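You operate a simulated robot arm through the tools that you are given. There is no shell and no other tool. Be economical: measure what you need, move in short steps, check, and stop when the job is done.

Carry out the task below with a simulated robot arm. There is one attempt and no reset: what you move stays moved.

## Task
Level the flap with the stay wheel and the spirit level.
Fine: lay the level pointing out from the desk; free the catch, lock it again, put the level back. Set down upright: yellow spirit level.

The check looks at the end state, three seconds after you hand in, the way a careful person would. Anything else that was tipped, shoved, dropped, spilled or broken makes it a failure.

## Robot
A 7-joint arm with a two-finger parallel gripper, fixed in place. Base frame: the origin is at the foot of the arm, x ahead of it, y to its left, z up. Readings come in mm, rad, newtons and seconds.
With the tool pointing down near the work surface it reaches from about 320 to 740 mm from the base axis. Its first joint turns from -2.007 to 2.007 rad. Payload 3.91 kg.
The TCP is the grasp point between the finger pads, 30 mm short of the fingertips. In the tool frame z runs along the fingers and y along their closing line. Largest opening 110 mm; finger width 20, thickness 10; the body of the gripper, 48 by 112 mm, starts 55 mm behind the TCP.
Orientation is that of the tool frame in the base frame, as a unit quaternion [x, y, z, w]. With the fingers straight down and closing along the base's y, the tool's x points along the base's -x, its y along +y and its z along -z.

## Interface
- The arm moves only by the tool jog_arm. Its argument "deltas" is a list of rows, each a list of 3 entries, a list of its own where there are three numbers: the finger opening in mm, from 0 to 110, then the shift along the tool's x, y, z in mm, then the turn, a rotation vector about the tool's x, y, z in rad. In form: [[fingers, [x, y, z], [wx, wy, wz]], ...]. A call has 1 to 8 rows; each row is the pose to reach, as a shift and turn from the pose commanded when the call began, along the tool's axes at that moment. A row lasts 0.2 s, in which the tool goes at most 50 mm and 0.15 rad; a call with a longer step from one row to the next is refused whole, and so is a gripper value outside its range. Where a pose cannot be reached the arm comes as near as it can. A force on the tool above 40 N (or 10 N above the force at the start of the call, whichever is more), or a blocked arm, ends the call early, and 0.2 s more pass. Each finger travels about 108 mm/s and halts on what it meets, pressing with about 32 N; the grip force reading is that of the motor and also rises with nothing between the fingers. The clock runs only during rows and for 0.2 s after the last one: add rows that repeat a pose to give the fingers time. It gives the time, the measured TCP pose, the force on the tool (base axes), the opening and the grip force at its end, in the units of the frame above (readings bear some noise), with the torque about the TCP (base axes, N m) and any sound that the robot's microphone picked up.
- Cameras (640 x 400 px; columns grow to the right, rows downward): "scene" is fixed at [51, 650.9, 1490.2]; the picture's right is [-0.64, -0.77, 0.00], its down [-0.72, 0.60, -0.34] and it looks along [0.26, -0.22, -0.94] (base axes); focal length 256 px, centre (320, 200). "wrist" rides on the gripper at [72, 17, -103] in the tool frame; the picture's right is [-0.23, 0.97, 0.00], its down [-0.76, -0.18, -0.62] and it looks along [-0.61, -0.14, 0.78] (tool axes); focal length 222 px, centre (320, 200). There is no depth. A picture from a camera that has moved, and an enlarged one, comes with that camera's place and axes in the base frame and with its lens.
- grab_frame(camera): a new picture of that camera. No time passes.
- slide_trunk(by): slides the trunk up (or, below 0, down) by that many mm; the arm rides with it, the base frame stays. It gives what a move gives, with no picture.
- close_up(camera, box): a new picture of the part [left, top, right, bottom] of that camera's present view, enlarged. No time passes.
- hand_in(): hands the job in; it is judged then, once.

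Work in short steps. Places have to be worked out from the pictures, the camera data and where the tool is seen: move nearer, look again, correct. Check each grasp and each placing, and mend what went wrong. You have 120 turns and 84 pictures in all, those below and enlarged ones among them. Open the gripper and draw the arm clear of the work before you hand the job in, unless the task says otherwise; then end with one line.

The tools are called as a command line: name --argument value ..., lists and objects as JSON in quotes. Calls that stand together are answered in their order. jog_arm: Moves the arm, as the interface text tells. Its arguments: {"type":"object","properties":{"deltas":{"type":"array"}},"required":["deltas"]} The other tools are called the same way: slide_trunk (by) slides the trunk up or down; grab_frame (camera) takes a picture; close_up (camera, box) takes an enlarged picture of a part of a camera's view; hand_in () hands the job in.

At the start:

```text
time: 0.0
tool_pos: [136.2, 431.6, 1113.6]
ee_rot: [0.0, 1.0, 0.0, 0.0]
force: [-0.4, -0.4, -0.7]
ft_torque: [0.0, 0.03, 0.01]
opening: 109.8
gripper_force: 0.1
trunk travel left (down, up): [-725.0, 265.0]
```

scene: 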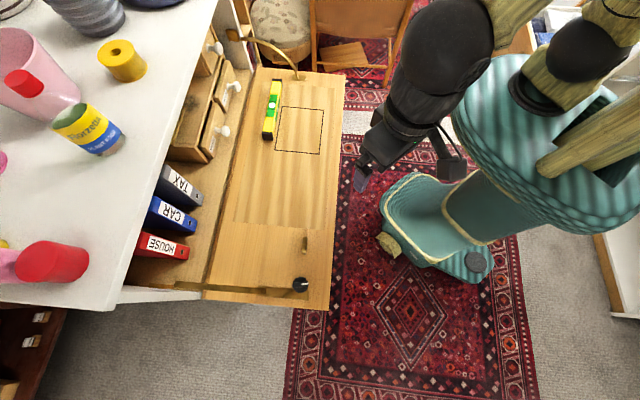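
wrist: 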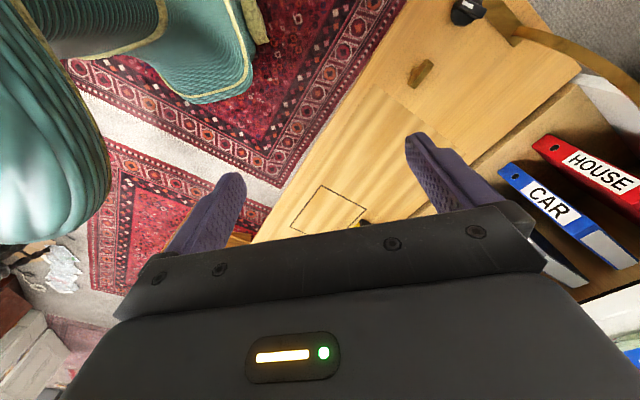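

I begin by enlarging the flap, the level and the wheel and catch areas.

close_up --camera "scene" --box '[190, 20, 370, 170]'

close_up --camera "scene" --box '[190, 180, 370, 320]'

close_up --camera "wrist" --box '[380, 0, 640, 160]'

```text
2.67 times, centred on (280, 95) of scene
camera zoom: at [51.0, 650.9, 1490.2], right [-0.64, -0.77, 0.0], down [-0.72, 0.6, -0.34], along [0.26, -0.22, -0.94], focal length 684 px, centre (427, 480)
```

zoom: 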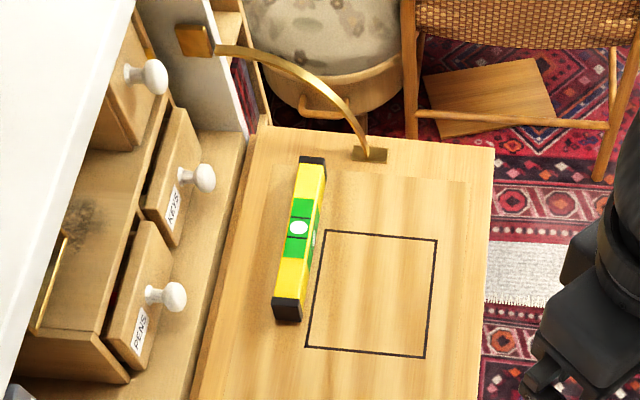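

```text
2.86 times, centred on (280, 250) of scene
camera zoom: at [51.0, 650.9, 1490.2], right [-0.64, -0.77, 0.0], down [-0.72, 0.6, -0.34], along [0.26, -0.22, -0.94], focal length 733 px, centre (434, 57)
```

zoom: 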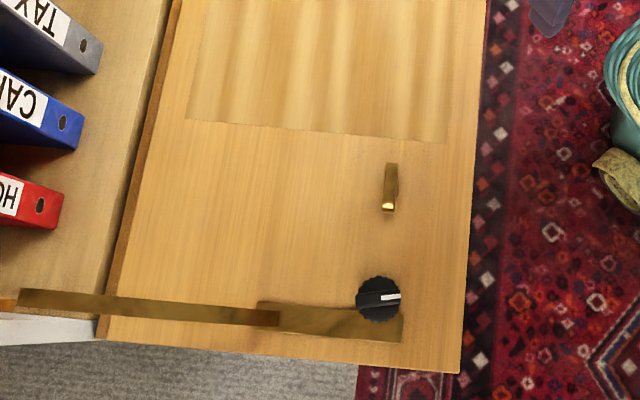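

```text
2.46 times, centred on (510, 80) of wrist
camera zoom: at [65.1, 447.8, 1217.8], right [0.23, 0.97, 0.0], down [0.76, -0.18, 0.62], along [0.61, -0.14, -0.78], focal length 547 px, centre (-148, 495)
```

zoom: 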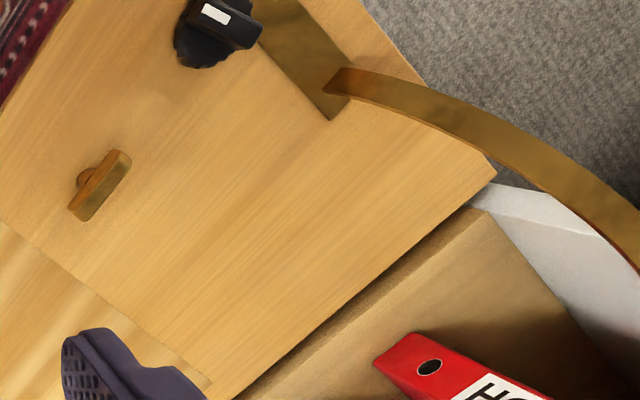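

The flap lies about z 735, turned 45° to the base; the level runs from about (718,299) to (544,468), wheel near (99,678), catch near (178,599). I lower the trunk part of the way while the arm is still clear of the flap, then look.

slide_trunk --by -200

```text
time: 2.2
tool_pos: [136.4, 432.3, 914.0]
ee_rot: [0.0, 1.0, 0.0, 0.0]
force: [0.3, -0.9, 0.5]
ft_torque: [0.0, 0.0, 0.01]
opening: 110.0
gripper_force: 0.1
trunk travel left (down, up): [-525.0, 465.0]
```

I turn the tool so the wrist camera looks toward the wheel and catch.

jog_arm --deltas '[[110, [5, 6, 0], [0, 0, -0.15]], [110, [10, 12, 0], [0, 0, -0.3]], [110, [15, 18, 0], [0, 0, -0.45]], [110, [20, 24, 0], [0, 0, -0.6]], [110, [25, 30, 0], [0, 0, -0.75]], [110, [30, 36, 0], [0, 0, -0.9]], [110, [36, 42, 0], [0, 0, -1.05]], [110, [36, 48, 0], [0, 0, -1.19]]]'

grab_frame --camera "wrist"

```text
time: 4.0
tool_pos: [99.4, 479.7, 915.6]
ee_rot: [-0.562, 0.827, 0.0, 0.001]
force: [-0.5, -0.4, 1.2]
ft_torque: [0.01, -0.01, 0.01]
opening: 109.5
gripper_force: 0.0
trunk travel left (down, up): [-525.0, 465.0]
```

```text
78 pictures are left
camera wrist: at [58.9, 417.9, 1018.5], right [-0.82, 0.57, 0.0], down [0.45, 0.64, 0.62], along [0.35, 0.51, -0.78], focal length 222 px, centre (320, 200)
```

wrist: 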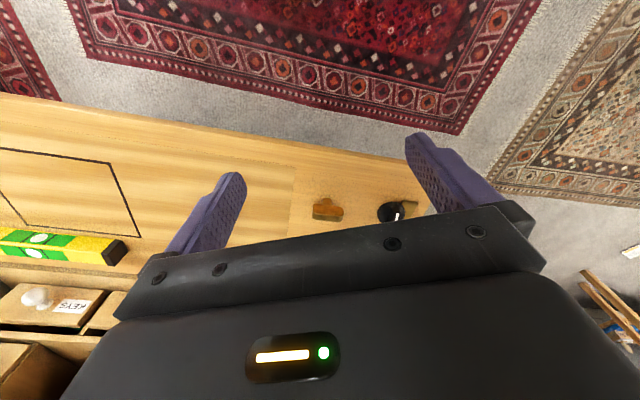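

Zooming in on the catch, the wheel and the level.

close_up --camera "wrist" --box '[290, 160, 450, 260]'

close_up --camera "wrist" --box '[0, 140, 160, 280]'

```text
4.00 times, centred on (370, 210) of wrist
camera zoom: at [58.9, 417.9, 1018.5], right [-0.82, 0.57, 0.0], down [0.45, 0.64, 0.62], along [0.35, 0.51, -0.78], focal length 888 px, centre (120, 160)
```

zoom: 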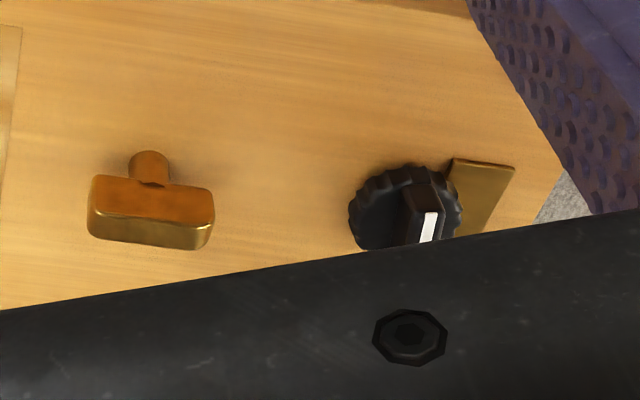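

```text
2.86 times, centred on (80, 210) of wrist
camera zoom: at [58.9, 417.9, 1018.5], right [-0.82, 0.57, 0.0], down [0.45, 0.64, 0.62], along [0.35, 0.51, -0.78], focal length 635 px, centre (1006, 171)
```

zoom: 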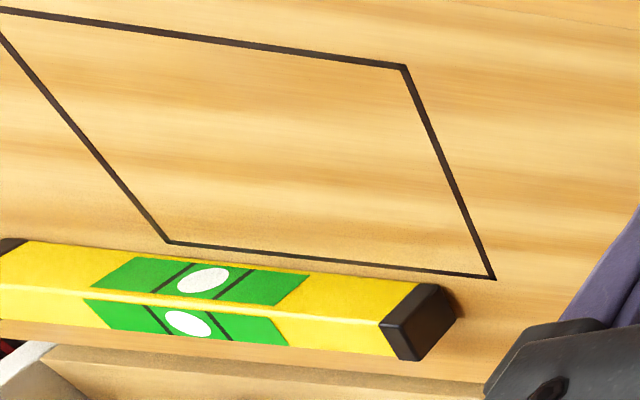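

Catch is a T-handle on a post at about (173,602,770); the wheel has a bar grip. Level centre is about (633,381), top near z 755. I first move across, high up, turning back toward the level.

jog_arm --deltas '[[110, [-14, -47, 0], [0, 0, 0.148]], [110, [-28, -94, 0], [0, 0, 0.296]], [110, [-42, -141, 0], [0, 0, 0.444]], [110, [-56, -188, 0], [0, 0, 0.592]], [110, [-70, -235, 0], [0, 0, 0.74]], [110, [-84, -282, 0], [0, 0, 0.888]], [110, [-98, -329, 0], [0, 0, 1.036]], [110, [-112, -374, 0], [0, 0, 1.184]]]'

```text
time: 5.8
tool_pos: [491.2, 446.5, 914.5]
ee_rot: [-0.001, 1.0, 0.0, 0.0]
force: [-0.5, 0.5, -0.1]
ft_torque: [0.01, -0.02, 0.0]
opening: 109.9
gripper_force: 0.0
trunk travel left (down, up): [-525.0, 465.0]
```

Continue turning to align with the level.

jog_arm --deltas '[[110, [-12, 1, 0], [0, 0, 0.14]], [110, [-24, 2, 0], [0, 0, 0.28]], [110, [-36, 2, 0], [0, 0, 0.42]], [110, [-48, 3, 0], [0, 0, 0.56]], [110, [-60, 4, 0], [0, 0, 0.7]], [110, [-69, 4, 0], [0, 0, 0.785]]]'

grab_frame --camera "wrist"

grab_frame --camera "scene"

```text
time: 7.2
tool_pos: [559.2, 449.3, 913.7]
ee_rot: [0.381, 0.924, 0.0, 0.001]
force: [0.1, 0.8, -0.6]
ft_torque: [0.0, -0.02, 0.02]
opening: 109.8
gripper_force: 0.0
trunk travel left (down, up): [-525.0, 465.0]
```

```text
75 pictures are left
camera wrist: at [520.8, 512.2, 1017.7], right [0.85, 0.53, 0.0], down [0.42, -0.66, 0.62], along [0.33, -0.53, -0.78], focal length 222 px, centre (320, 200)
```

wrist: 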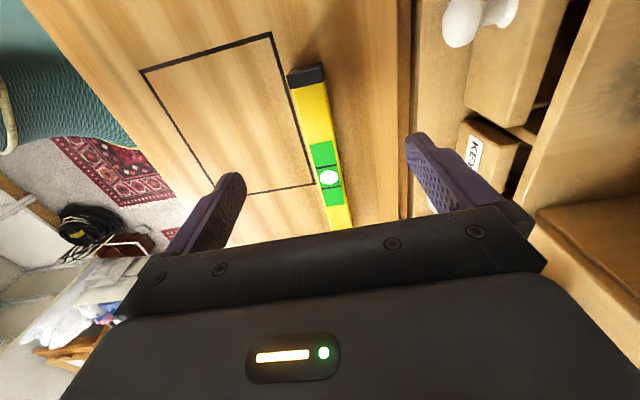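

```text
74 pictures are left
```

scene: 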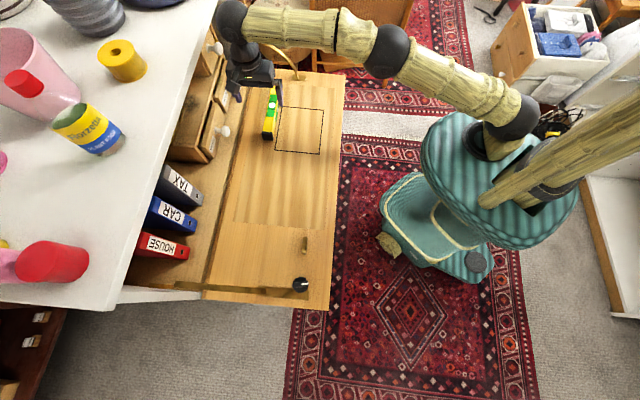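

The level runs along the tool's line. I go over a grasp point near its middle and down to z≈820, with a narrower opening to stay clear of the desk.

jog_arm --deltas '[[90, [-30, -3, 0], [0, 0, 0]], [70, [-63, -6, 0], [0, 0, 0]], [66, [-63, -6, 30], [0, 0, 0]], [66, [-63, -6, 60], [0, 0, 0]], [66, [-63, -6, 94], [0, 0, 0]]]'

grab_frame --camera "wrist"

close_up --camera "scene" --box '[190, 20, 370, 170]'

```text
time: 8.4
tool_pos: [596.5, 401.1, 820.6]
ee_rot: [0.379, 0.925, 0.001, 0.0]
force: [0.6, -0.1, 0.3]
ft_torque: [0.0, 0.04, 0.01]
opening: 66.1
gripper_force: 0.0
trunk travel left (down, up): [-525.0, 465.0]
```

```text
73 pictures are left
camera wrist: at [558.6, 463.0, 925.5], right [0.85, 0.53, 0.0], down [0.42, -0.66, 0.62], along [0.33, -0.53, -0.78], focal length 222 px, centre (320, 200)
```

wrist: 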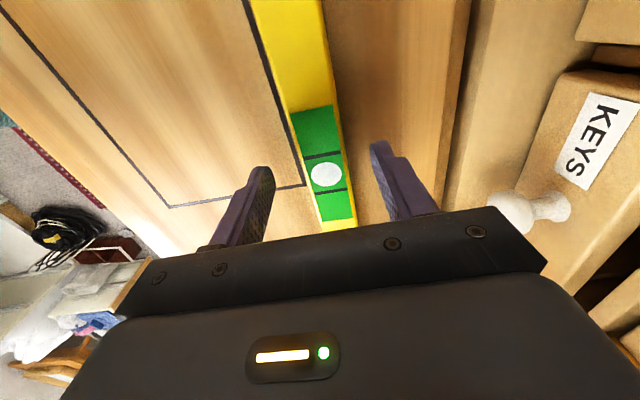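

```text
2.67 times, centred on (280, 95) of scene
camera zoom: at [51.0, 650.9, 1490.2], right [-0.64, -0.77, 0.0], down [-0.72, 0.6, -0.34], along [0.26, -0.22, -0.94], focal length 684 px, centre (427, 480)
```

zoom: 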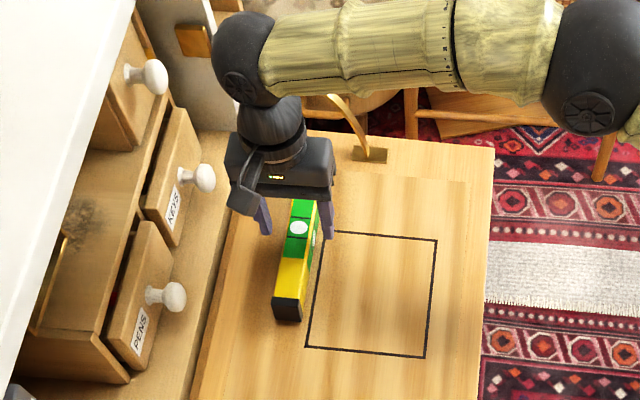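

TCP is centred on the level line (within 1–2 mm) and ~29 mm from its centre. Triangulation puts the level's top nearer 785 and the flap near 750, so I go down about 30 mm with care and look again.

jog_arm --deltas '[[66, [0, 0, 10], [0, 0, 0]], [66, [0, 0, 20], [0, 0, 0]], [66, [0, 0, 28], [0, 0, 0]]]'

grab_frame --camera "wrist"

close_up --camera "scene" --box '[230, 60, 320, 130]'

```text
time: 9.2
tool_pos: [598.9, 401.1, 791.4]
ee_rot: [0.379, 0.925, 0.0, 0.0]
force: [-0.4, 0.7, -0.9]
ft_torque: [0.01, 0.0, -0.02]
opening: 66.1
gripper_force: 0.2
trunk travel left (down, up): [-525.0, 465.0]
```

```text
71 pictures are left
camera wrist: at [560.3, 463.0, 895.9], right [0.85, 0.53, 0.0], down [0.42, -0.66, 0.62], along [0.33, -0.53, -0.78], focal length 222 px, centre (320, 200)
```

wrist: 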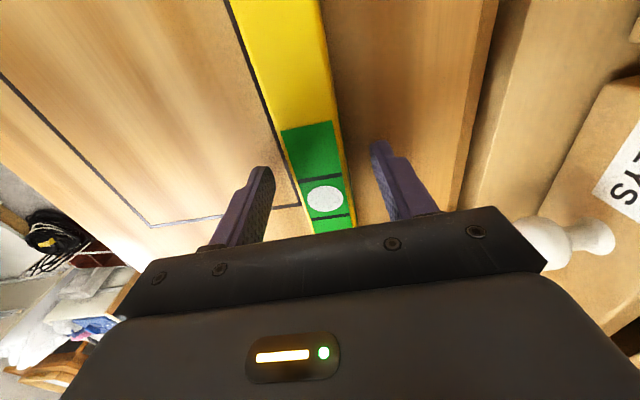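

```text
5.71 times, centred on (275, 95) of scene
camera zoom: at [51.0, 650.9, 1490.2], right [-0.64, -0.77, 0.0], down [-0.72, 0.6, -0.34], along [0.26, -0.22, -0.94], focal length 1466 px, centre (577, 800)
```

zoom: 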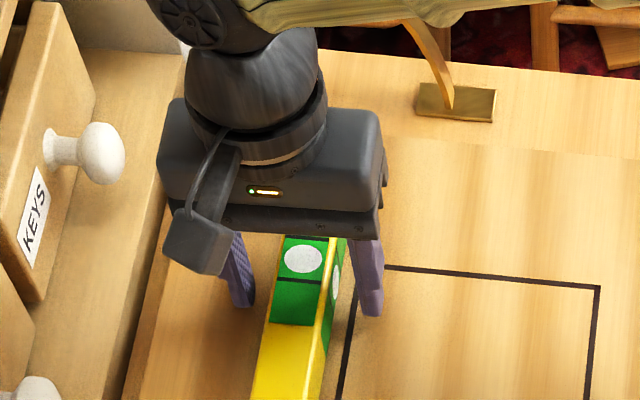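

Parallax between the two wrist views puts the level's top at z≈792 and the flap at ≈760, so the tips are already just above the flap and TCP is ~8 mm from the level's centre. I close the fingers here.

jog_arm --deltas '[[50, [0, 0, 0], [0, 0, 0]], [30, [0, 0, 0], [0, 0, 0]], [15, [0, 0, 0], [0, 0, 0]], [0, [0, 0, 0], [0, 0, 0]], [0, [0, 0, 0], [0, 0, 0]]]'

grab_frame --camera "wrist"

```text
time: 10.4
tool_pos: [599.2, 401.0, 793.0]
ee_rot: [0.379, 0.925, 0.0, 0.0]
force: [0.5, 0.9, 1.0]
ft_torque: [0.03, -0.06, -0.02]
opening: 31.9
gripper_force: 31.8
trunk travel left (down, up): [-525.0, 465.0]
```

```text
69 pictures are left
camera wrist: at [560.4, 463.0, 896.4], right [0.85, 0.53, 0.0], down [0.42, -0.66, 0.62], along [0.33, -0.53, -0.78], focal length 222 px, centre (320, 200)
```

wrist: 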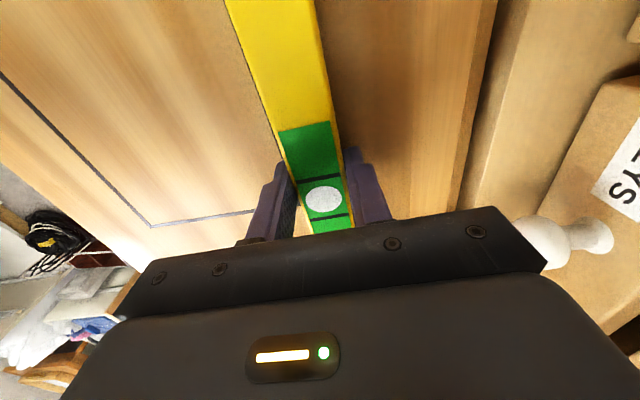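

The level is gripped (31.9 mm wide). I lift it 40 mm, carry it outwards over the drawn square, then turn it a quarter.

jog_arm --deltas '[[0, [0, 0, -20], [0, 0, 0]], [0, [0, 0, -40], [0, 0, 0]], [0, [15, -30, -40], [0, 0, 0]], [0, [30, -65, -40], [0, 0, -0.1]], [0, [45, -90, -40], [0, 0, -0.24]], [0, [55, -106, -40], [0, 0, -0.38]], [0, [55, -106, -40], [0, 0, -0.52]], [0, [55, -106, -40], [0, 0, -0.66]]]'

jog_arm --deltas '[[0, [0, 0, 0], [0, 0, -0.14]], [0, [0, 0, 0], [0, 0, -0.28]], [0, [0, 0, 0], [0, 0, -0.42]], [0, [0, 0, 0], [0, 0, -0.56]], [0, [0, 0, 0], [0, 0, -0.7]], [0, [0, 0, 0], [0, 0, -0.84]], [0, [0, 0, 0], [0, 0, -0.911]]]'

grab_frame --camera "scene"

grab_frame --camera "wrist"

```text
time: 12.2
tool_pos: [485.3, 365.3, 832.0]
ee_rot: [0.058, 0.998, 0.0, 0.0]
force: [-0.1, -1.2, -2.0]
ft_torque: [0.01, 0.01, -0.02]
opening: 31.8
gripper_force: 31.8
trunk travel left (down, up): [-525.0, 465.0]
```

```text
time: 13.8
tool_pos: [485.2, 363.0, 831.4]
ee_rot: [-0.388, 0.922, 0.0, -0.001]
force: [0.5, -0.3, -2.5]
ft_torque: [0.01, 0.01, 0.02]
opening: 31.8
gripper_force: 32.1
trunk travel left (down, up): [-525.0, 465.0]
```

```text
68 pictures are left
```

scene: 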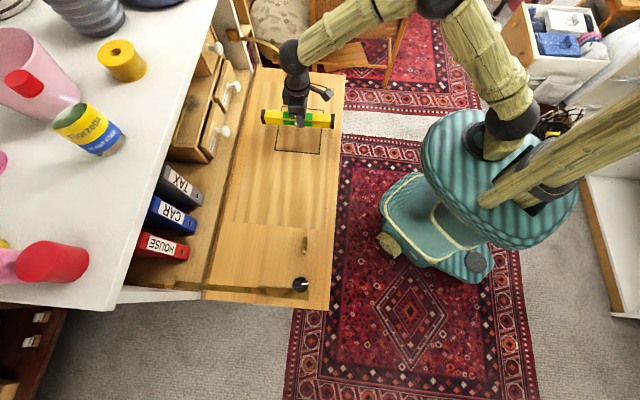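

```text
67 pictures are left
camera wrist: at [424.0, 322.9, 935.2], right [-0.54, 0.84, 0.0], down [0.66, 0.42, 0.62], along [0.53, 0.33, -0.78], focal length 222 px, centre (320, 200)
```

wrist: 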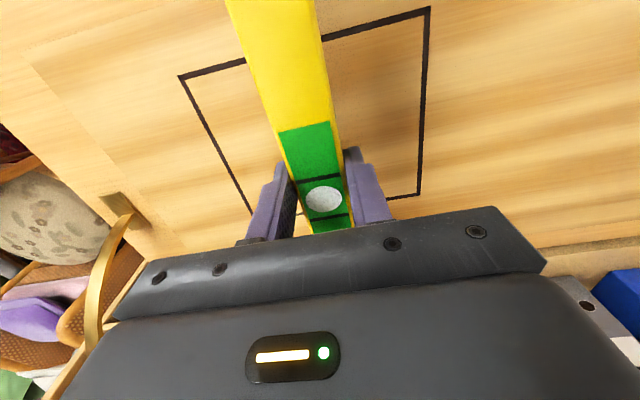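

The level hovers over the square, its centre about (490,369). I lower it to just above the former height, then feel for contact.

jog_arm --deltas '[[0, [0, 0, 12], [0, 0, 0]], [0, [0, 0, 24], [0, 0, 0]], [0, [0, 0, 32], [0, 0, 0]], [0, [0, 0, 34], [0, 0, 0]]]'

jog_arm --deltas '[[0, [0, 0, 2], [0, 0, 0]], [0, [0, 0, 3], [0, 0, 0]]]'

```text
time: 14.8
tool_pos: [487.3, 363.6, 796.2]
ee_rot: [-0.386, 0.923, 0.0, 0.0]
force: [0.5, 1.2, -2.1]
ft_torque: [-0.05, 0.05, 0.01]
opening: 31.5
gripper_force: 32.6
trunk travel left (down, up): [-525.0, 465.0]
```

```text
time: 15.4
tool_pos: [486.9, 363.8, 793.4]
ee_rot: [-0.386, 0.922, -0.001, 0.0]
force: [-0.6, 0.5, -3.0]
ft_torque: [-0.02, -0.01, -0.02]
opening: 31.6
gripper_force: 32.3
trunk travel left (down, up): [-525.0, 465.0]
```

No contact yet at 793; I go on down in small steps.

jog_arm --deltas '[[0, [0, 0, 1], [0, 0, 0]], [0, [0, 0, 2], [0, 0, 0]], [0, [0, 0, 3], [0, 0, 0]]]'

jog_arm --deltas '[[0, [0, 0, 1], [0, 0, 0]], [0, [0, 0, 2], [0, 0, 0]], [0, [0, 0, 3], [0, 0, 0]]]'

```text
time: 16.2
tool_pos: [485.8, 364.5, 793.3]
ee_rot: [-0.387, 0.922, 0.001, 0.0]
force: [-0.3, 1.9, 3.2]
ft_torque: [0.54, -0.53, 0.19]
opening: 31.7
gripper_force: 31.6
trunk travel left (down, up): [-525.0, 465.0]
```

```text
time: 17.0
tool_pos: [483.2, 364.3, 789.4]
ee_rot: [-0.386, 0.923, 0.0, 0.0]
force: [1.9, -0.5, 5.8]
ft_torque: [0.69, -0.75, -0.13]
opening: 31.8
gripper_force: 32.3
trunk travel left (down, up): [-525.0, 465.0]
```

Torque shows the desk-side end touches first, so the flap slopes down outward. I pitch the level slightly outward-down and lower again to match before release.

jog_arm --deltas '[[0, [0, 0, 0], [0, -0.02, 0]], [0, [0, 0, 0], [0, -0.04, 0]], [0, [0, 0, 1], [0, -0.04, 0]], [0, [0, 0, 2], [0, -0.04, 0]]]'

close_up --camera "scene" --box '[240, 80, 360, 160]'

```text
time: 18.0
tool_pos: [484.5, 363.6, 787.9]
ee_rot: [-0.385, 0.923, 0.008, 0.018]
force: [-3.3, -0.7, 8.2]
ft_torque: [-0.68, 0.74, -0.21]
opening: 31.6
gripper_force: 32.1
trunk travel left (down, up): [-525.0, 465.0]
```

```text
5.00 times, centred on (300, 120) of scene
camera zoom: at [51.0, 650.9, 1490.2], right [-0.64, -0.77, 0.0], down [-0.72, 0.6, -0.34], along [0.26, -0.22, -0.94], focal length 1282 px, centre (420, 600)
```

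zoom: 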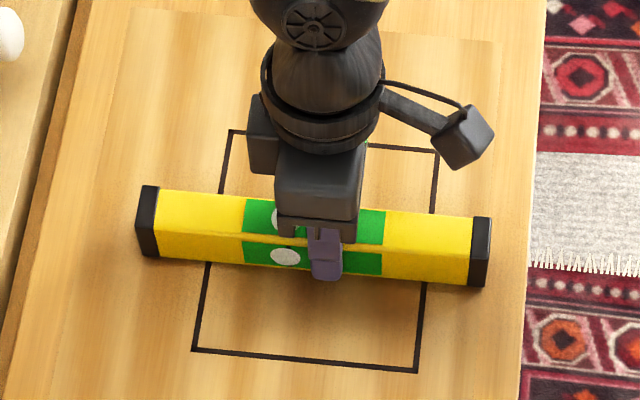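

Now the outer end touches instead, so the slope is about half of that. I back off 0.02 rad and release with a small opening.

jog_arm --deltas '[[0, [0, 0, 0], [0, 0.01, 0]], [0, [0, 0, 0], [0, 0.022, 0]], [0, [0, 0, 1], [0, 0.022, 0]]]'

jog_arm --deltas '[[36, [0, 0, 0], [0, 0, 0]], [44, [0, 0, 0], [0, 0, 0]], [56, [0, 0, 0], [0, 0, 0]], [56, [0, 0, 0], [0, 0, 0]]]'

close_up --camera "scene" --box '[240, 80, 360, 160]'

```text
time: 18.8
tool_pos: [486.4, 364.6, 787.5]
ee_rot: [-0.386, 0.922, 0.004, 0.009]
force: [6.6, 3.2, 13.9]
ft_torque: [0.1, -0.14, -0.04]
opening: 31.8
gripper_force: 31.6
trunk travel left (down, up): [-525.0, 465.0]
```

```text
time: 19.8
tool_pos: [485.9, 365.0, 784.8]
ee_rot: [-0.386, 0.923, 0.003, 0.007]
force: [-0.2, 0.4, -0.2]
ft_torque: [-0.01, -0.01, -0.03]
opening: 56.0
gripper_force: 0.1
trunk travel left (down, up): [-525.0, 465.0]
```

```text
5.00 times, centred on (300, 120) of scene
camera zoom: at [51.0, 650.9, 1490.2], right [-0.64, -0.77, 0.0], down [-0.72, 0.6, -0.34], along [0.26, -0.22, -0.94], focal length 1282 px, centre (420, 600)
```

zoom: 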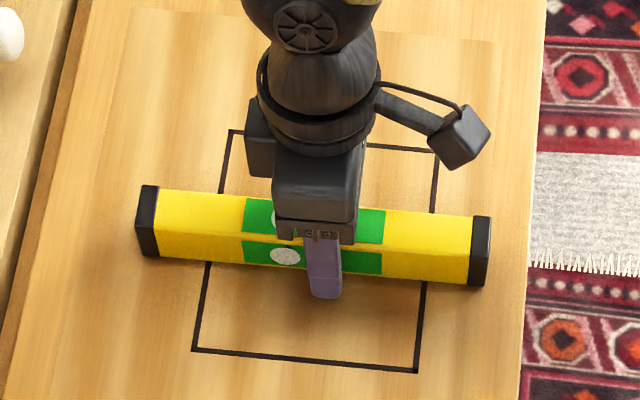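

Level is down flat. I rise straight up and make the tool vertical again, then read the bubble.

jog_arm --deltas '[[56, [0, 0, -20], [0, 0, 0]], [56, [0, 0, -50], [0, 0, 0]], [70, [0, 0, -90], [0, 0.018, 0]], [80, [0, 0, -130], [0, 0.018, 0]]]'

close_up --camera "wrist" --box '[200, 0, 440, 240]'

```text
time: 20.8
tool_pos: [485.5, 363.8, 914.9]
ee_rot: [-0.387, 0.922, 0.0, -0.001]
force: [1.0, 0.8, -0.2]
ft_torque: [0.0, 0.02, 0.01]
opening: 79.9
gripper_force: 0.1
trunk travel left (down, up): [-525.0, 465.0]
```

```text
1.67 times, centred on (320, 120) of wrist
camera zoom: at [422.9, 322.9, 1019.4], right [-0.53, 0.85, 0.0], down [0.66, 0.42, 0.62], along [0.53, 0.33, -0.78], focal length 370 px, centre (320, 333)
```

zoom: 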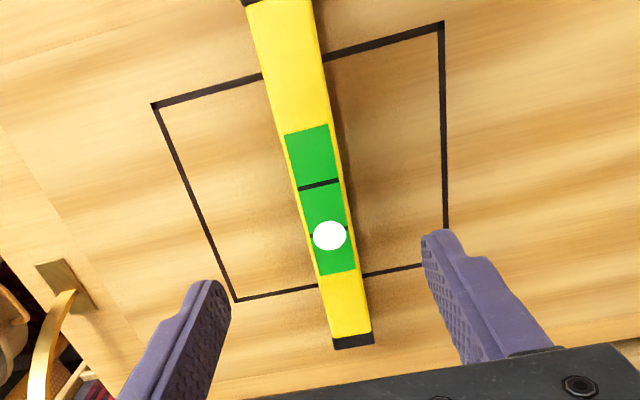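

The bubble sits on the desk-side line: the flap droops outward. Now I go to the catch, turning so the fingers can close across its handle with the camera looking toward the wheel.

jog_arm --deltas '[[90, [6, 38, 0], [0, 0, -0.148]], [90, [12, 76, 0], [0, 0, -0.296]], [90, [18, 114, 0], [0, 0, -0.444]], [90, [24, 152, 0], [0, 0, -0.592]], [90, [30, 190, 0], [0, 0, -0.74]], [90, [36, 228, 0], [0, 0, -0.888]], [90, [44, 266, 0], [0, 0, -1.036]], [90, [52, 308, 0], [0, 0, -1.184]]]'

jog_arm --deltas '[[90, [0, 0, 0], [0, 0, -0.14]], [90, [0, 0, 0], [0, 0, -0.28]], [90, [0, 0, 0], [0, 0, -0.382]]]'

grab_frame --camera "wrist"

```text
time: 22.6
tool_pos: [226.7, 542.0, 916.4]
ee_rot: [0.836, -0.549, 0.001, 0.001]
force: [-1.3, -0.5, -0.3]
ft_torque: [0.0, -0.03, 0.0]
opening: 90.0
gripper_force: 0.0
trunk travel left (down, up): [-525.0, 465.0]
```

```text
time: 23.4
tool_pos: [227.4, 541.3, 916.4]
ee_rot: [0.925, -0.381, 0.0, -0.001]
force: [0.5, 0.3, -0.8]
ft_torque: [0.02, 0.05, 0.01]
opening: 89.8
gripper_force: 0.1
trunk travel left (down, up): [-525.0, 465.0]
```

```text
63 pictures are left
camera wrist: at [267.8, 477.5, 1019.9], right [-0.85, -0.53, 0.0], down [-0.41, 0.66, 0.62], along [-0.33, 0.53, -0.78], focal length 222 px, centre (320, 200)
```

wrist: 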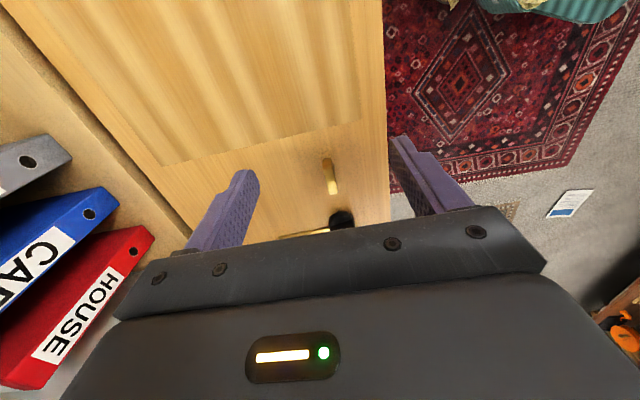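

Descend 80 mm in place and look again for parallax on the catch and wheel.

jog_arm --deltas '[[80, [0, 0, 40], [0, 0, 0]], [70, [0, 0, 80], [0, 0, 0]]]'

grab_frame --camera "wrist"

```text
time: 24.0
tool_pos: [228.1, 543.5, 834.3]
ee_rot: [0.925, -0.38, 0.0, 0.0]
force: [-0.4, -0.5, -0.1]
ft_torque: [0.01, -0.02, 0.02]
opening: 69.8
gripper_force: 0.0
trunk travel left (down, up): [-525.0, 465.0]
```

```text
62 pictures are left
camera wrist: at [268.5, 479.0, 938.9], right [-0.85, -0.53, 0.0], down [-0.41, 0.66, 0.62], along [-0.33, 0.53, -0.78], focal length 222 px, centre (320, 200)
```

wrist: 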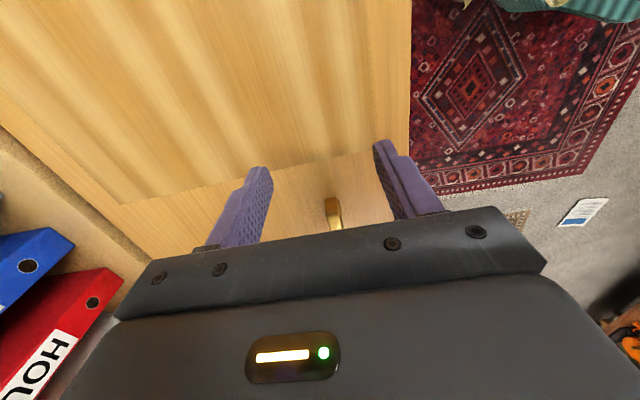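

Bar's near end is at about (189,592), top z≈765, so its centre is near (177,604). I move over it with the tips still above it and check in the scene view.

jog_arm --deltas '[[60, [-40, -4, 0], [0, 0, 0]], [54, [-79, -7, 0], [0, 0, 0]], [54, [-79, -7, 20], [0, 0, 0]]]'

close_up --camera "scene" --box '[260, 210, 350, 300]'

grab_frame --camera "wrist"

```text
time: 24.8
tool_pos: [175.7, 601.1, 816.9]
ee_rot: [0.924, -0.383, 0.0, 0.0]
force: [-0.2, -0.3, -0.4]
ft_torque: [-0.04, -0.05, 0.02]
opening: 53.9
gripper_force: 0.1
trunk travel left (down, up): [-525.0, 465.0]
```

```text
4.44 times, centred on (305, 255) of scene
camera zoom: at [51.0, 650.9, 1490.2], right [-0.64, -0.77, 0.0], down [-0.72, 0.6, -0.34], along [0.26, -0.22, -0.94], focal length 1140 px, centre (387, -44)
```

zoom: 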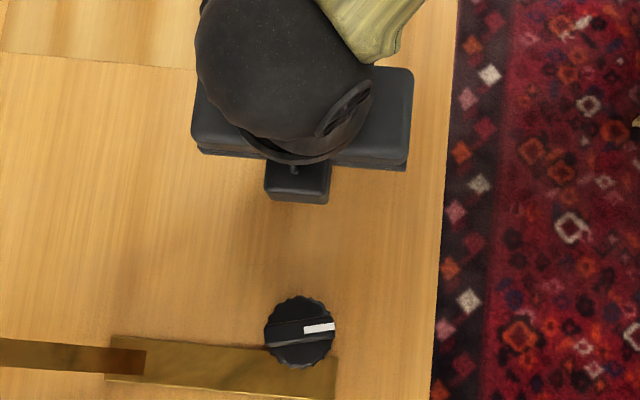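

```text
60 pictures are left
camera wrist: at [215.7, 537.3, 919.7], right [-0.85, -0.53, 0.0], down [-0.41, 0.66, 0.62], along [-0.33, 0.53, -0.78], focal length 222 px, centre (320, 200)
```

wrist: 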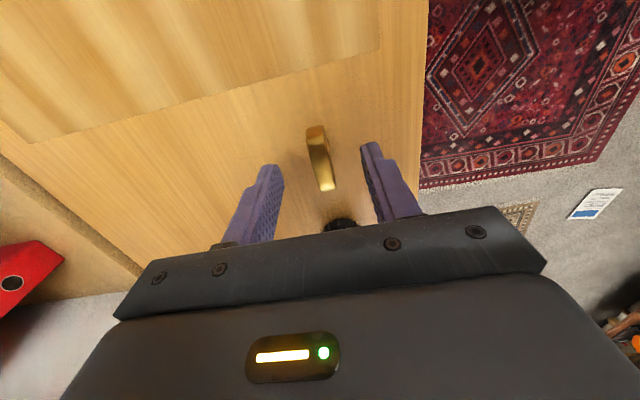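

The handle is ~52 mm long, centred near (169,608), between the fingers. I shift 9 mm along it and descend gently.

jog_arm --deltas '[[54, [-9, 0, 0], [0, 0, 0]], [54, [-9, 0, 12], [0, 0, 0]], [54, [-9, 0, 22], [0, 0, 0]], [54, [-9, 0, 30], [0, 0, 0]]]'

grab_frame --camera "wrist"

```text
time: 25.8
tool_pos: [170.7, 607.4, 785.4]
ee_rot: [0.925, -0.381, 0.0, 0.0]
force: [0.0, -0.5, 1.1]
ft_torque: [0.0, 0.01, 0.04]
opening: 54.0
gripper_force: 0.1
trunk travel left (down, up): [-525.0, 465.0]
```

```text
59 pictures are left
camera wrist: at [210.4, 544.4, 889.5], right [-0.85, -0.53, 0.0], down [-0.41, 0.66, 0.62], along [-0.33, 0.53, -0.78], focal length 222 px, centre (320, 200)
```

wrist: 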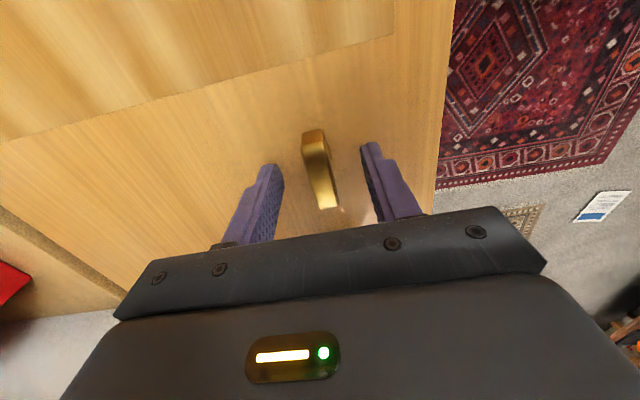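

Handle is centred under the TCP. A further 4 mm down, then close.

jog_arm --deltas '[[54, [0, 0, 4], [0, 0, 0]], [35, [0, 0, 4], [0, 0, 0]], [15, [0, 0, 4], [0, 0, 0]], [0, [0, 0, 4], [0, 0, 0]], [0, [0, 0, 4], [0, 0, 0]]]'

grab_frame --camera "wrist"

```text
time: 27.0
tool_pos: [168.7, 608.5, 781.4]
ee_rot: [0.925, -0.381, -0.001, 0.0]
force: [-5.6, -8.2, -3.0]
ft_torque: [0.42, -0.43, -0.05]
opening: 16.3
gripper_force: 45.1
trunk travel left (down, up): [-525.0, 465.0]
```

```text
58 pictures are left
camera wrist: at [209.6, 543.7, 885.2], right [-0.85, -0.53, 0.0], down [-0.41, 0.66, 0.62], along [-0.33, 0.53, -0.78], focal length 222 px, centre (320, 200)
```

wrist: 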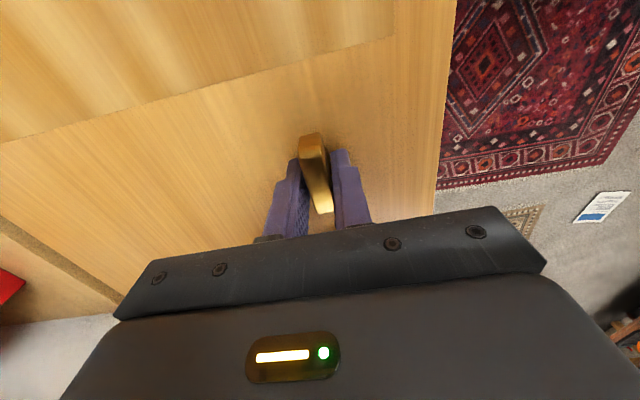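

The handle is gripped. I try turning it clockwise (from above) a little, watching torque and sound.

jog_arm --deltas '[[0, [0, 1, 0], [0, 0, 0.05]], [0, [0, 1, 0], [0, 0, 0.1]], [0, [0, 1, 0], [0, 0, 0.15]]]'

```text
time: 27.8
tool_pos: [170.1, 606.2, 782.6]
ee_rot: [0.893, -0.45, 0.0, -0.001]
force: [-4.2, -14.4, 1.3]
ft_torque: [1.72, -0.59, 0.99]
opening: 17.1
gripper_force: 45.1
trunk travel left (down, up): [-525.0, 465.0]
```

Turning that way meets growing torque and the jaws were wedged open slightly. I go back and try the other way.

jog_arm --deltas '[[0, [0, 0, 0], [0, 0, -0.08]], [0, [0, 0, 0], [0, 0, -0.15]]]'

jog_arm --deltas '[[0, [0, 0, 0], [0, 0, -0.05]], [0, [0, 0, 0], [0, 0, -0.1]], [0, [0, 0, 0], [0, 0, -0.15]]]'

grab_frame --camera "wrist"

```text
time: 28.4
tool_pos: [169.8, 607.2, 781.5]
ee_rot: [0.924, -0.382, 0.0, 0.001]
force: [-5.7, -9.2, -1.8]
ft_torque: [-0.12, -1.27, -0.11]
opening: 15.9
gripper_force: 44.6
trunk travel left (down, up): [-525.0, 465.0]
```

```text
time: 29.2
tool_pos: [169.1, 605.8, 782.0]
ee_rot: [0.951, -0.311, 0.0, 0.001]
force: [-7.8, -13.8, -2.7]
ft_torque: [-0.26, -1.13, -0.13]
opening: 15.6
gripper_force: 45.5
trunk travel left (down, up): [-525.0, 465.0]
```

```text
57 pictures are left
camera wrist: at [218.5, 549.5, 885.4], right [-0.76, -0.65, 0.0], down [-0.51, 0.59, 0.62], along [-0.41, 0.47, -0.78], focal length 222 px, centre (320, 200)
```

wrist: 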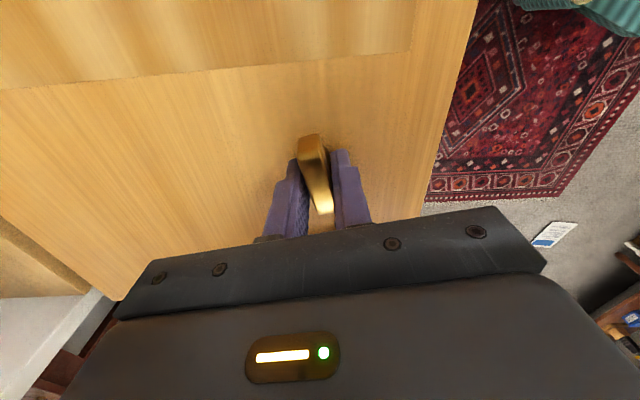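

It turns freely counter-clockwise. I continue that way, easing 2 mm along the side force.

jog_arm --deltas '[[0, [0, 1, 0], [0, 0, -0.1]], [0, [0, 2, 0], [0, 0, -0.2]], [0, [0, 2, 0], [0, 0, -0.3]], [0, [0, 2, 0], [0, 0, -0.4]], [0, [0, 2, 0], [0, 0, -0.5]], [0, [0, 2, 0], [0, 0, -0.6]]]'

grab_frame --camera "wrist"

```text
time: 30.6
tool_pos: [167.8, 604.4, 782.5]
ee_rot: [1.0, -0.015, -0.001, 0.0]
force: [-5.0, -21.9, 1.8]
ft_torque: [0.3, -1.16, -0.13]
opening: 15.6
gripper_force: 45.3
trunk travel left (down, up): [-525.0, 465.0]
```

```text
56 pictures are left
camera wrist: at [240.9, 584.1, 886.1], right [-0.26, -0.97, 0.0], down [-0.76, 0.2, 0.62], along [-0.6, 0.16, -0.78], focal length 222 px, centre (320, 200)
```

wrist: 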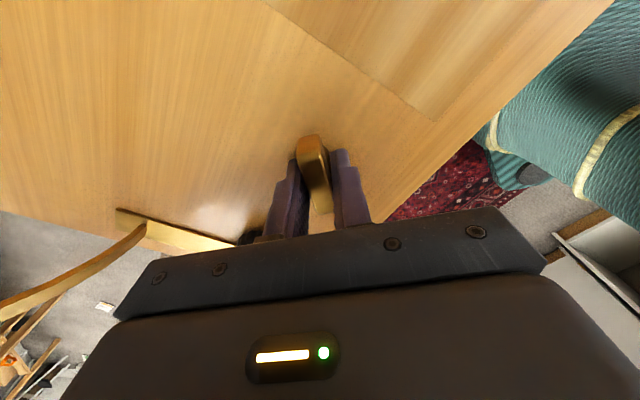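

Continuing to the quarter turn, shifting to relieve the side load.

jog_arm --deltas '[[0, [0, 2, 0], [0, 0, -0.1]], [0, [0, 4, 0], [0, 0, -0.2]], [0, [0, 4, 0], [0, 0, -0.3]], [0, [0, 4, 0], [0, 0, -0.4]], [0, [0, 4, 0], [0, 0, -0.5]]]'

```text
time: 31.8
tool_pos: [168.1, 602.0, 781.4]
ee_rot: [0.972, 0.233, 0.0, 0.001]
force: [-1.7, -5.8, -2.4]
ft_torque: [0.95, -0.68, -0.01]
opening: 15.7
gripper_force: 45.2
trunk travel left (down, up): [-525.0, 465.0]
```

jog_arm --deltas '[[0, [0, 0, 0], [0, 0, -0.1]], [0, [0, 0, 0], [0, 0, -0.2]], [0, [0, 0, 0], [0, 0, -0.3]], [0, [0, 0, 0], [0, 0, -0.36]]]'

grab_frame --camera "wrist"

```text
time: 32.8
tool_pos: [170.2, 600.7, 781.4]
ee_rot: [0.916, 0.402, -0.001, 0.001]
force: [3.1, -10.4, -4.1]
ft_torque: [-0.36, -0.54, -0.24]
opening: 15.6
gripper_force: 44.6
trunk travel left (down, up): [-525.0, 465.0]
```

```text
55 pictures are left
camera wrist: at [232.2, 642.4, 885.4], right [0.56, -0.83, 0.0], down [-0.65, -0.44, 0.62], along [-0.51, -0.35, -0.78], focal length 222 px, centre (320, 200)
```

wrist: 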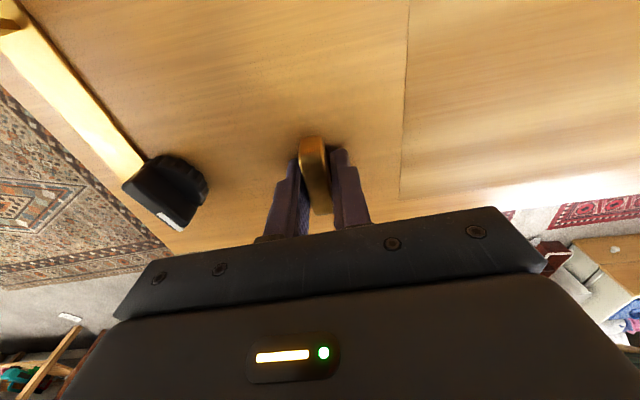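

The handle has turned about 92°, with only friction torque. A tiny further turn tells whether it's at a stop.

jog_arm --deltas '[[0, [0, 1, 0], [0, 0, -0.05]], [0, [0, 1, 0], [0, 0, -0.1]]]'

```text
time: 33.4
tool_pos: [170.0, 600.6, 781.2]
ee_rot: [0.895, 0.446, 0.0, 0.0]
force: [6.6, -5.0, -2.8]
ft_torque: [-1.38, -0.36, -0.83]
opening: 16.4
gripper_force: 45.5
trunk travel left (down, up): [-525.0, 465.0]
```

Stop reached (torque −0.83, jaws wedging), so the catch is fully free. I ease back, release and rise.

jog_arm --deltas '[[0, [0, 0, 0], [0, 0, 0.09]], [20, [0, 0, 0], [0, 0, 0.09]], [40, [0, 0, 0], [0, 0, 0.09]], [50, [0, 0, 0], [0, 0, 0.09]]]'

jog_arm --deltas '[[54, [0, 0, -25], [0, 0, 0]], [54, [0, 0, -60], [0, 0, 0]], [60, [0, 0, -100], [0, 0, 0]]]'

grab_frame --camera "wrist"

grab_frame --camera "scene"

```text
time: 34.4
tool_pos: [169.4, 600.1, 780.8]
ee_rot: [0.914, 0.407, -0.001, -0.001]
force: [-0.9, -0.1, -0.3]
ft_torque: [0.0, 0.01, -0.01]
opening: 49.9
gripper_force: 0.1
trunk travel left (down, up): [-525.0, 465.0]
```

```text
time: 35.2
tool_pos: [168.8, 600.3, 880.3]
ee_rot: [0.914, 0.406, -0.001, 0.0]
force: [0.4, 0.5, 0.3]
ft_torque: [-0.03, 0.01, 0.01]
opening: 60.2
gripper_force: 0.1
trunk travel left (down, up): [-525.0, 465.0]
```

```text
54 pictures are left
camera wrist: at [230.9, 642.2, 984.9], right [0.57, -0.82, 0.0], down [-0.64, -0.45, 0.62], along [-0.51, -0.36, -0.78], focal length 222 px, centre (320, 200)
```

wrist: 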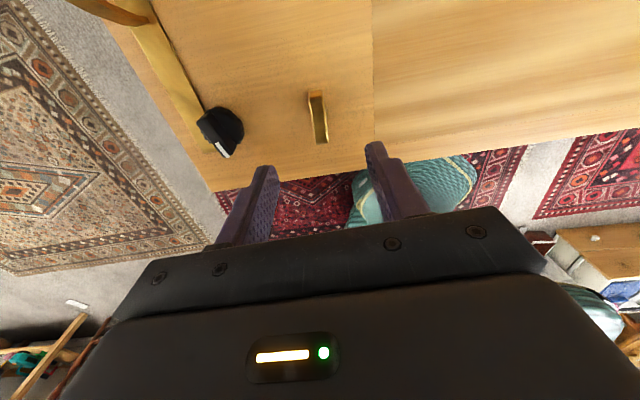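

```text
53 pictures are left
```

scene: 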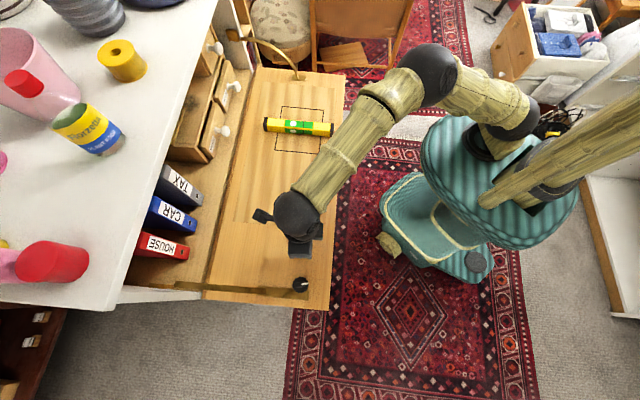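

Catch freed; wheel is at about (107,676), top z≈768, its grip bar pointing outward. I unwind the wrist by half a turn so there's room to turn both ways, moving to a viewpoint in front of the wheel.

jog_arm --deltas '[[70, [-9, -12, 0], [0, 0, 0.148]], [70, [-18, -24, 0], [0, 0, 0.296]], [70, [-27, -36, 0], [0, 0, 0.444]], [70, [-36, -48, 0], [0, 0, 0.592]], [70, [-45, -60, 0], [0, 0, 0.74]], [70, [-54, -72, 0], [0, 0, 0.888]], [70, [-60, -84, 0], [0, 0, 1.036]], [70, [-66, -97, 0], [0, 0, 1.184]]]'

jog_arm --deltas '[[70, [0, 0, 0], [0, 0, 0.148]], [70, [0, 0, 0], [0, 0, 0.296]], [70, [0, 0, 0], [0, 0, 0.444]], [70, [0, 0, 0], [0, 0, 0.592]], [70, [0, 0, 0], [0, 0, 0.74]], [70, [0, 0, 0], [0, 0, 0.888]], [70, [0, 0, 0], [0, 0, 1.036]], [70, [0, 0, 0], [0, 0, 1.184]]]'

jog_arm --deltas '[[70, [0, 0, 0], [0, 0, 0.148]], [70, [0, 0, 0], [0, 0, 0.296]], [70, [0, 0, 0], [0, 0, 0.444]], [70, [0, 0, 0], [0, 0, 0.592]], [70, [0, 0, 0], [0, 0, 0.74]], [70, [0, 0, 0], [0, 0, 0.773]]]'

grab_frame --camera "wrist"

```text
time: 37.0
tool_pos: [52.5, 615.7, 881.3]
ee_rot: [0.985, -0.174, 0.0, -0.001]
force: [1.0, -0.6, 0.0]
ft_torque: [-0.02, -0.02, 0.0]
opening: 69.8
gripper_force: 0.0
trunk travel left (down, up): [-525.0, 465.0]
```

```text
time: 38.8
tool_pos: [53.2, 618.0, 881.8]
ee_rot: [0.72, -0.694, 0.0, 0.001]
force: [0.3, 0.1, -0.2]
ft_torque: [0.04, -0.03, 0.03]
opening: 69.9
gripper_force: 0.1
trunk travel left (down, up): [-525.0, 465.0]
```

```text
time: 40.2
tool_pos: [53.6, 617.2, 882.4]
ee_rot: [-0.406, 0.914, -0.001, 0.0]
force: [-1.0, 0.2, 0.5]
ft_torque: [0.0, 0.01, 0.01]
opening: 70.0
gripper_force: 0.2
trunk travel left (down, up): [-525.0, 465.0]
```

```text
52 pictures are left
camera wrist: at [-7.6, 574.6, 985.9], right [-0.57, 0.82, 0.0], down [0.64, 0.45, 0.62], along [0.51, 0.36, -0.78], focal length 222 px, centre (320, 200)
```

wrist: 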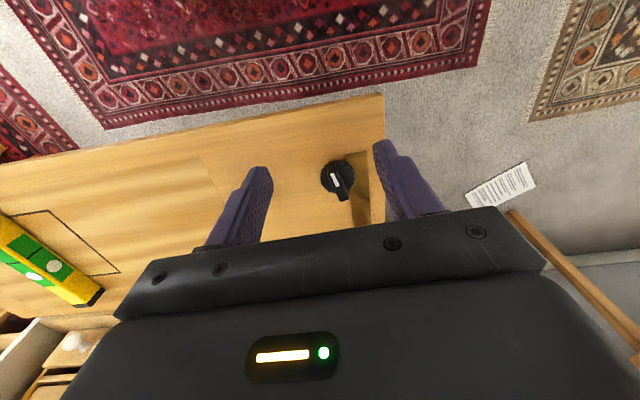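

Enlarging the wheel to get its bar direction.

close_up --camera "wrist" --box '[290, 140, 390, 220]'

close_up --camera "scene" --box '[280, 265, 330, 305]'

```text
5.00 times, centred on (340, 180) of wrist
camera zoom: at [-7.6, 574.6, 985.9], right [-0.57, 0.82, 0.0], down [0.64, 0.45, 0.62], along [0.51, 0.36, -0.78], focal length 1111 px, centre (220, 300)
```

zoom: 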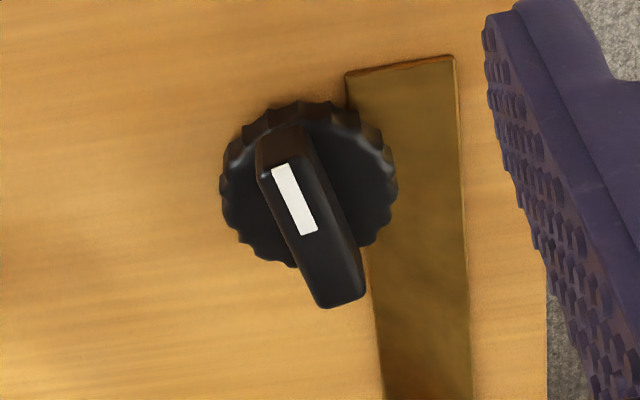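

```text
10.00 times, centred on (305, 285) of scene
camera zoom: at [51.0, 650.9, 1490.2], right [-0.64, -0.77, 0.0], down [-0.72, 0.6, -0.34], along [0.26, -0.22, -0.94], focal length 2565 px, centre (470, -650)
```

zoom: 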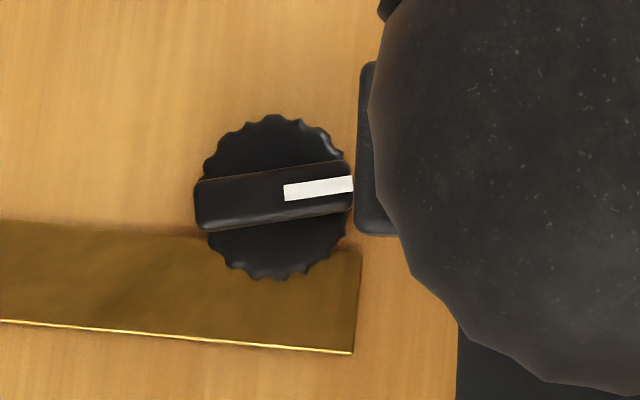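

Bar runs at about 57° in base, centred near (103,677). I turn 0.17 rad to match, move over it and down to z≈815.

jog_arm --deltas '[[64, [-38, 2, 0], [0, 0, -0.08]], [60, [-77, 3, 0], [0, 0, -0.167]], [60, [-77, 3, 35], [0, 0, -0.167]], [60, [-77, 3, 66], [0, 0, -0.167]]]'

grab_frame --camera "wrist"

```text
time: 41.2
tool_pos: [101.3, 676.0, 817.5]
ee_rot: [-0.481, 0.877, 0.0, 0.0]
force: [0.1, 0.5, 0.9]
ft_torque: [0.02, -0.02, 0.01]
opening: 59.9
gripper_force: 0.0
trunk travel left (down, up): [-525.0, 465.0]
```

```text
49 pictures are left
camera wrist: at [48.5, 623.8, 920.5], right [-0.7, 0.71, 0.0], down [0.56, 0.55, 0.62], along [0.44, 0.44, -0.78], focal length 222 px, centre (320, 200)
```

wrist: 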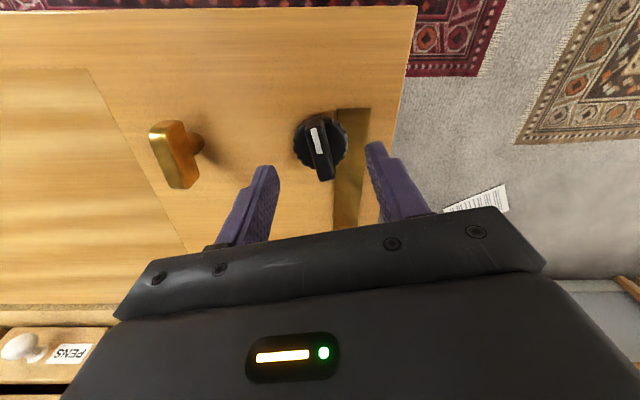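

The bar lies beneath the TCP. Lower by 28 mm.

jog_arm --deltas '[[60, [0, 0, 12], [0, 0, 0]], [60, [0, 0, 22], [0, 0, 0]], [60, [0, 0, 28], [0, 0, 0]]]'

close_up --camera "wrist" --box '[220, 100, 420, 240]'

```text
time: 42.0
tool_pos: [103.1, 677.7, 787.7]
ee_rot: [-0.481, 0.877, 0.0, 0.0]
force: [0.2, 0.5, 1.0]
ft_torque: [0.03, 0.0, -0.01]
opening: 59.9
gripper_force: 0.1
trunk travel left (down, up): [-525.0, 465.0]
```

```text
2.86 times, centred on (320, 170) of wrist
camera zoom: at [50.0, 624.2, 891.7], right [-0.7, 0.71, 0.0], down [0.56, 0.55, 0.62], along [0.44, 0.44, -0.78], focal length 635 px, centre (320, 286)
```

zoom: 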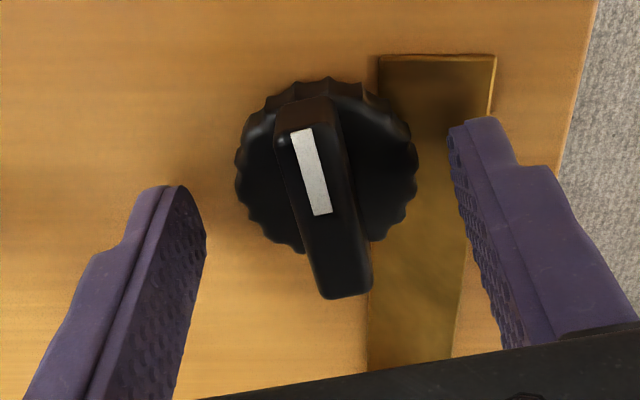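

Tips straddle the bar about 10 mm below its top and clear of the disc's plane; I close on it.

jog_arm --deltas '[[40, [0, 0, 0], [0, 0, 0]], [20, [0, 0, 0], [0, 0, 0]], [0, [0, 0, 0], [0, 0, 0]], [0, [0, 0, 0], [0, 0, 0]]]'

close_up --camera "wrist" --box '[220, 100, 420, 240]'

```text
time: 43.0
tool_pos: [101.0, 678.2, 787.2]
ee_rot: [-0.482, 0.876, 0.001, 0.0]
force: [-9.2, 7.4, -1.6]
ft_torque: [0.61, 0.31, 0.07]
opening: 41.5
gripper_force: 44.9
trunk travel left (down, up): [-525.0, 465.0]
```

```text
2.86 times, centred on (320, 170) of wrist
camera zoom: at [48.5, 624.9, 891.7], right [-0.7, 0.71, 0.0], down [0.56, 0.55, 0.62], along [0.44, 0.44, -0.78], focal length 635 px, centre (320, 286)
```

zoom: 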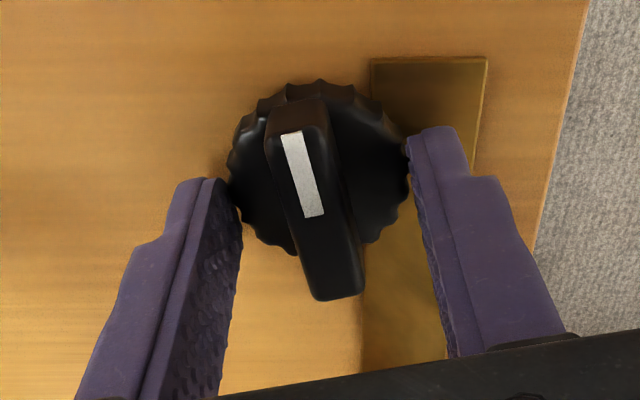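

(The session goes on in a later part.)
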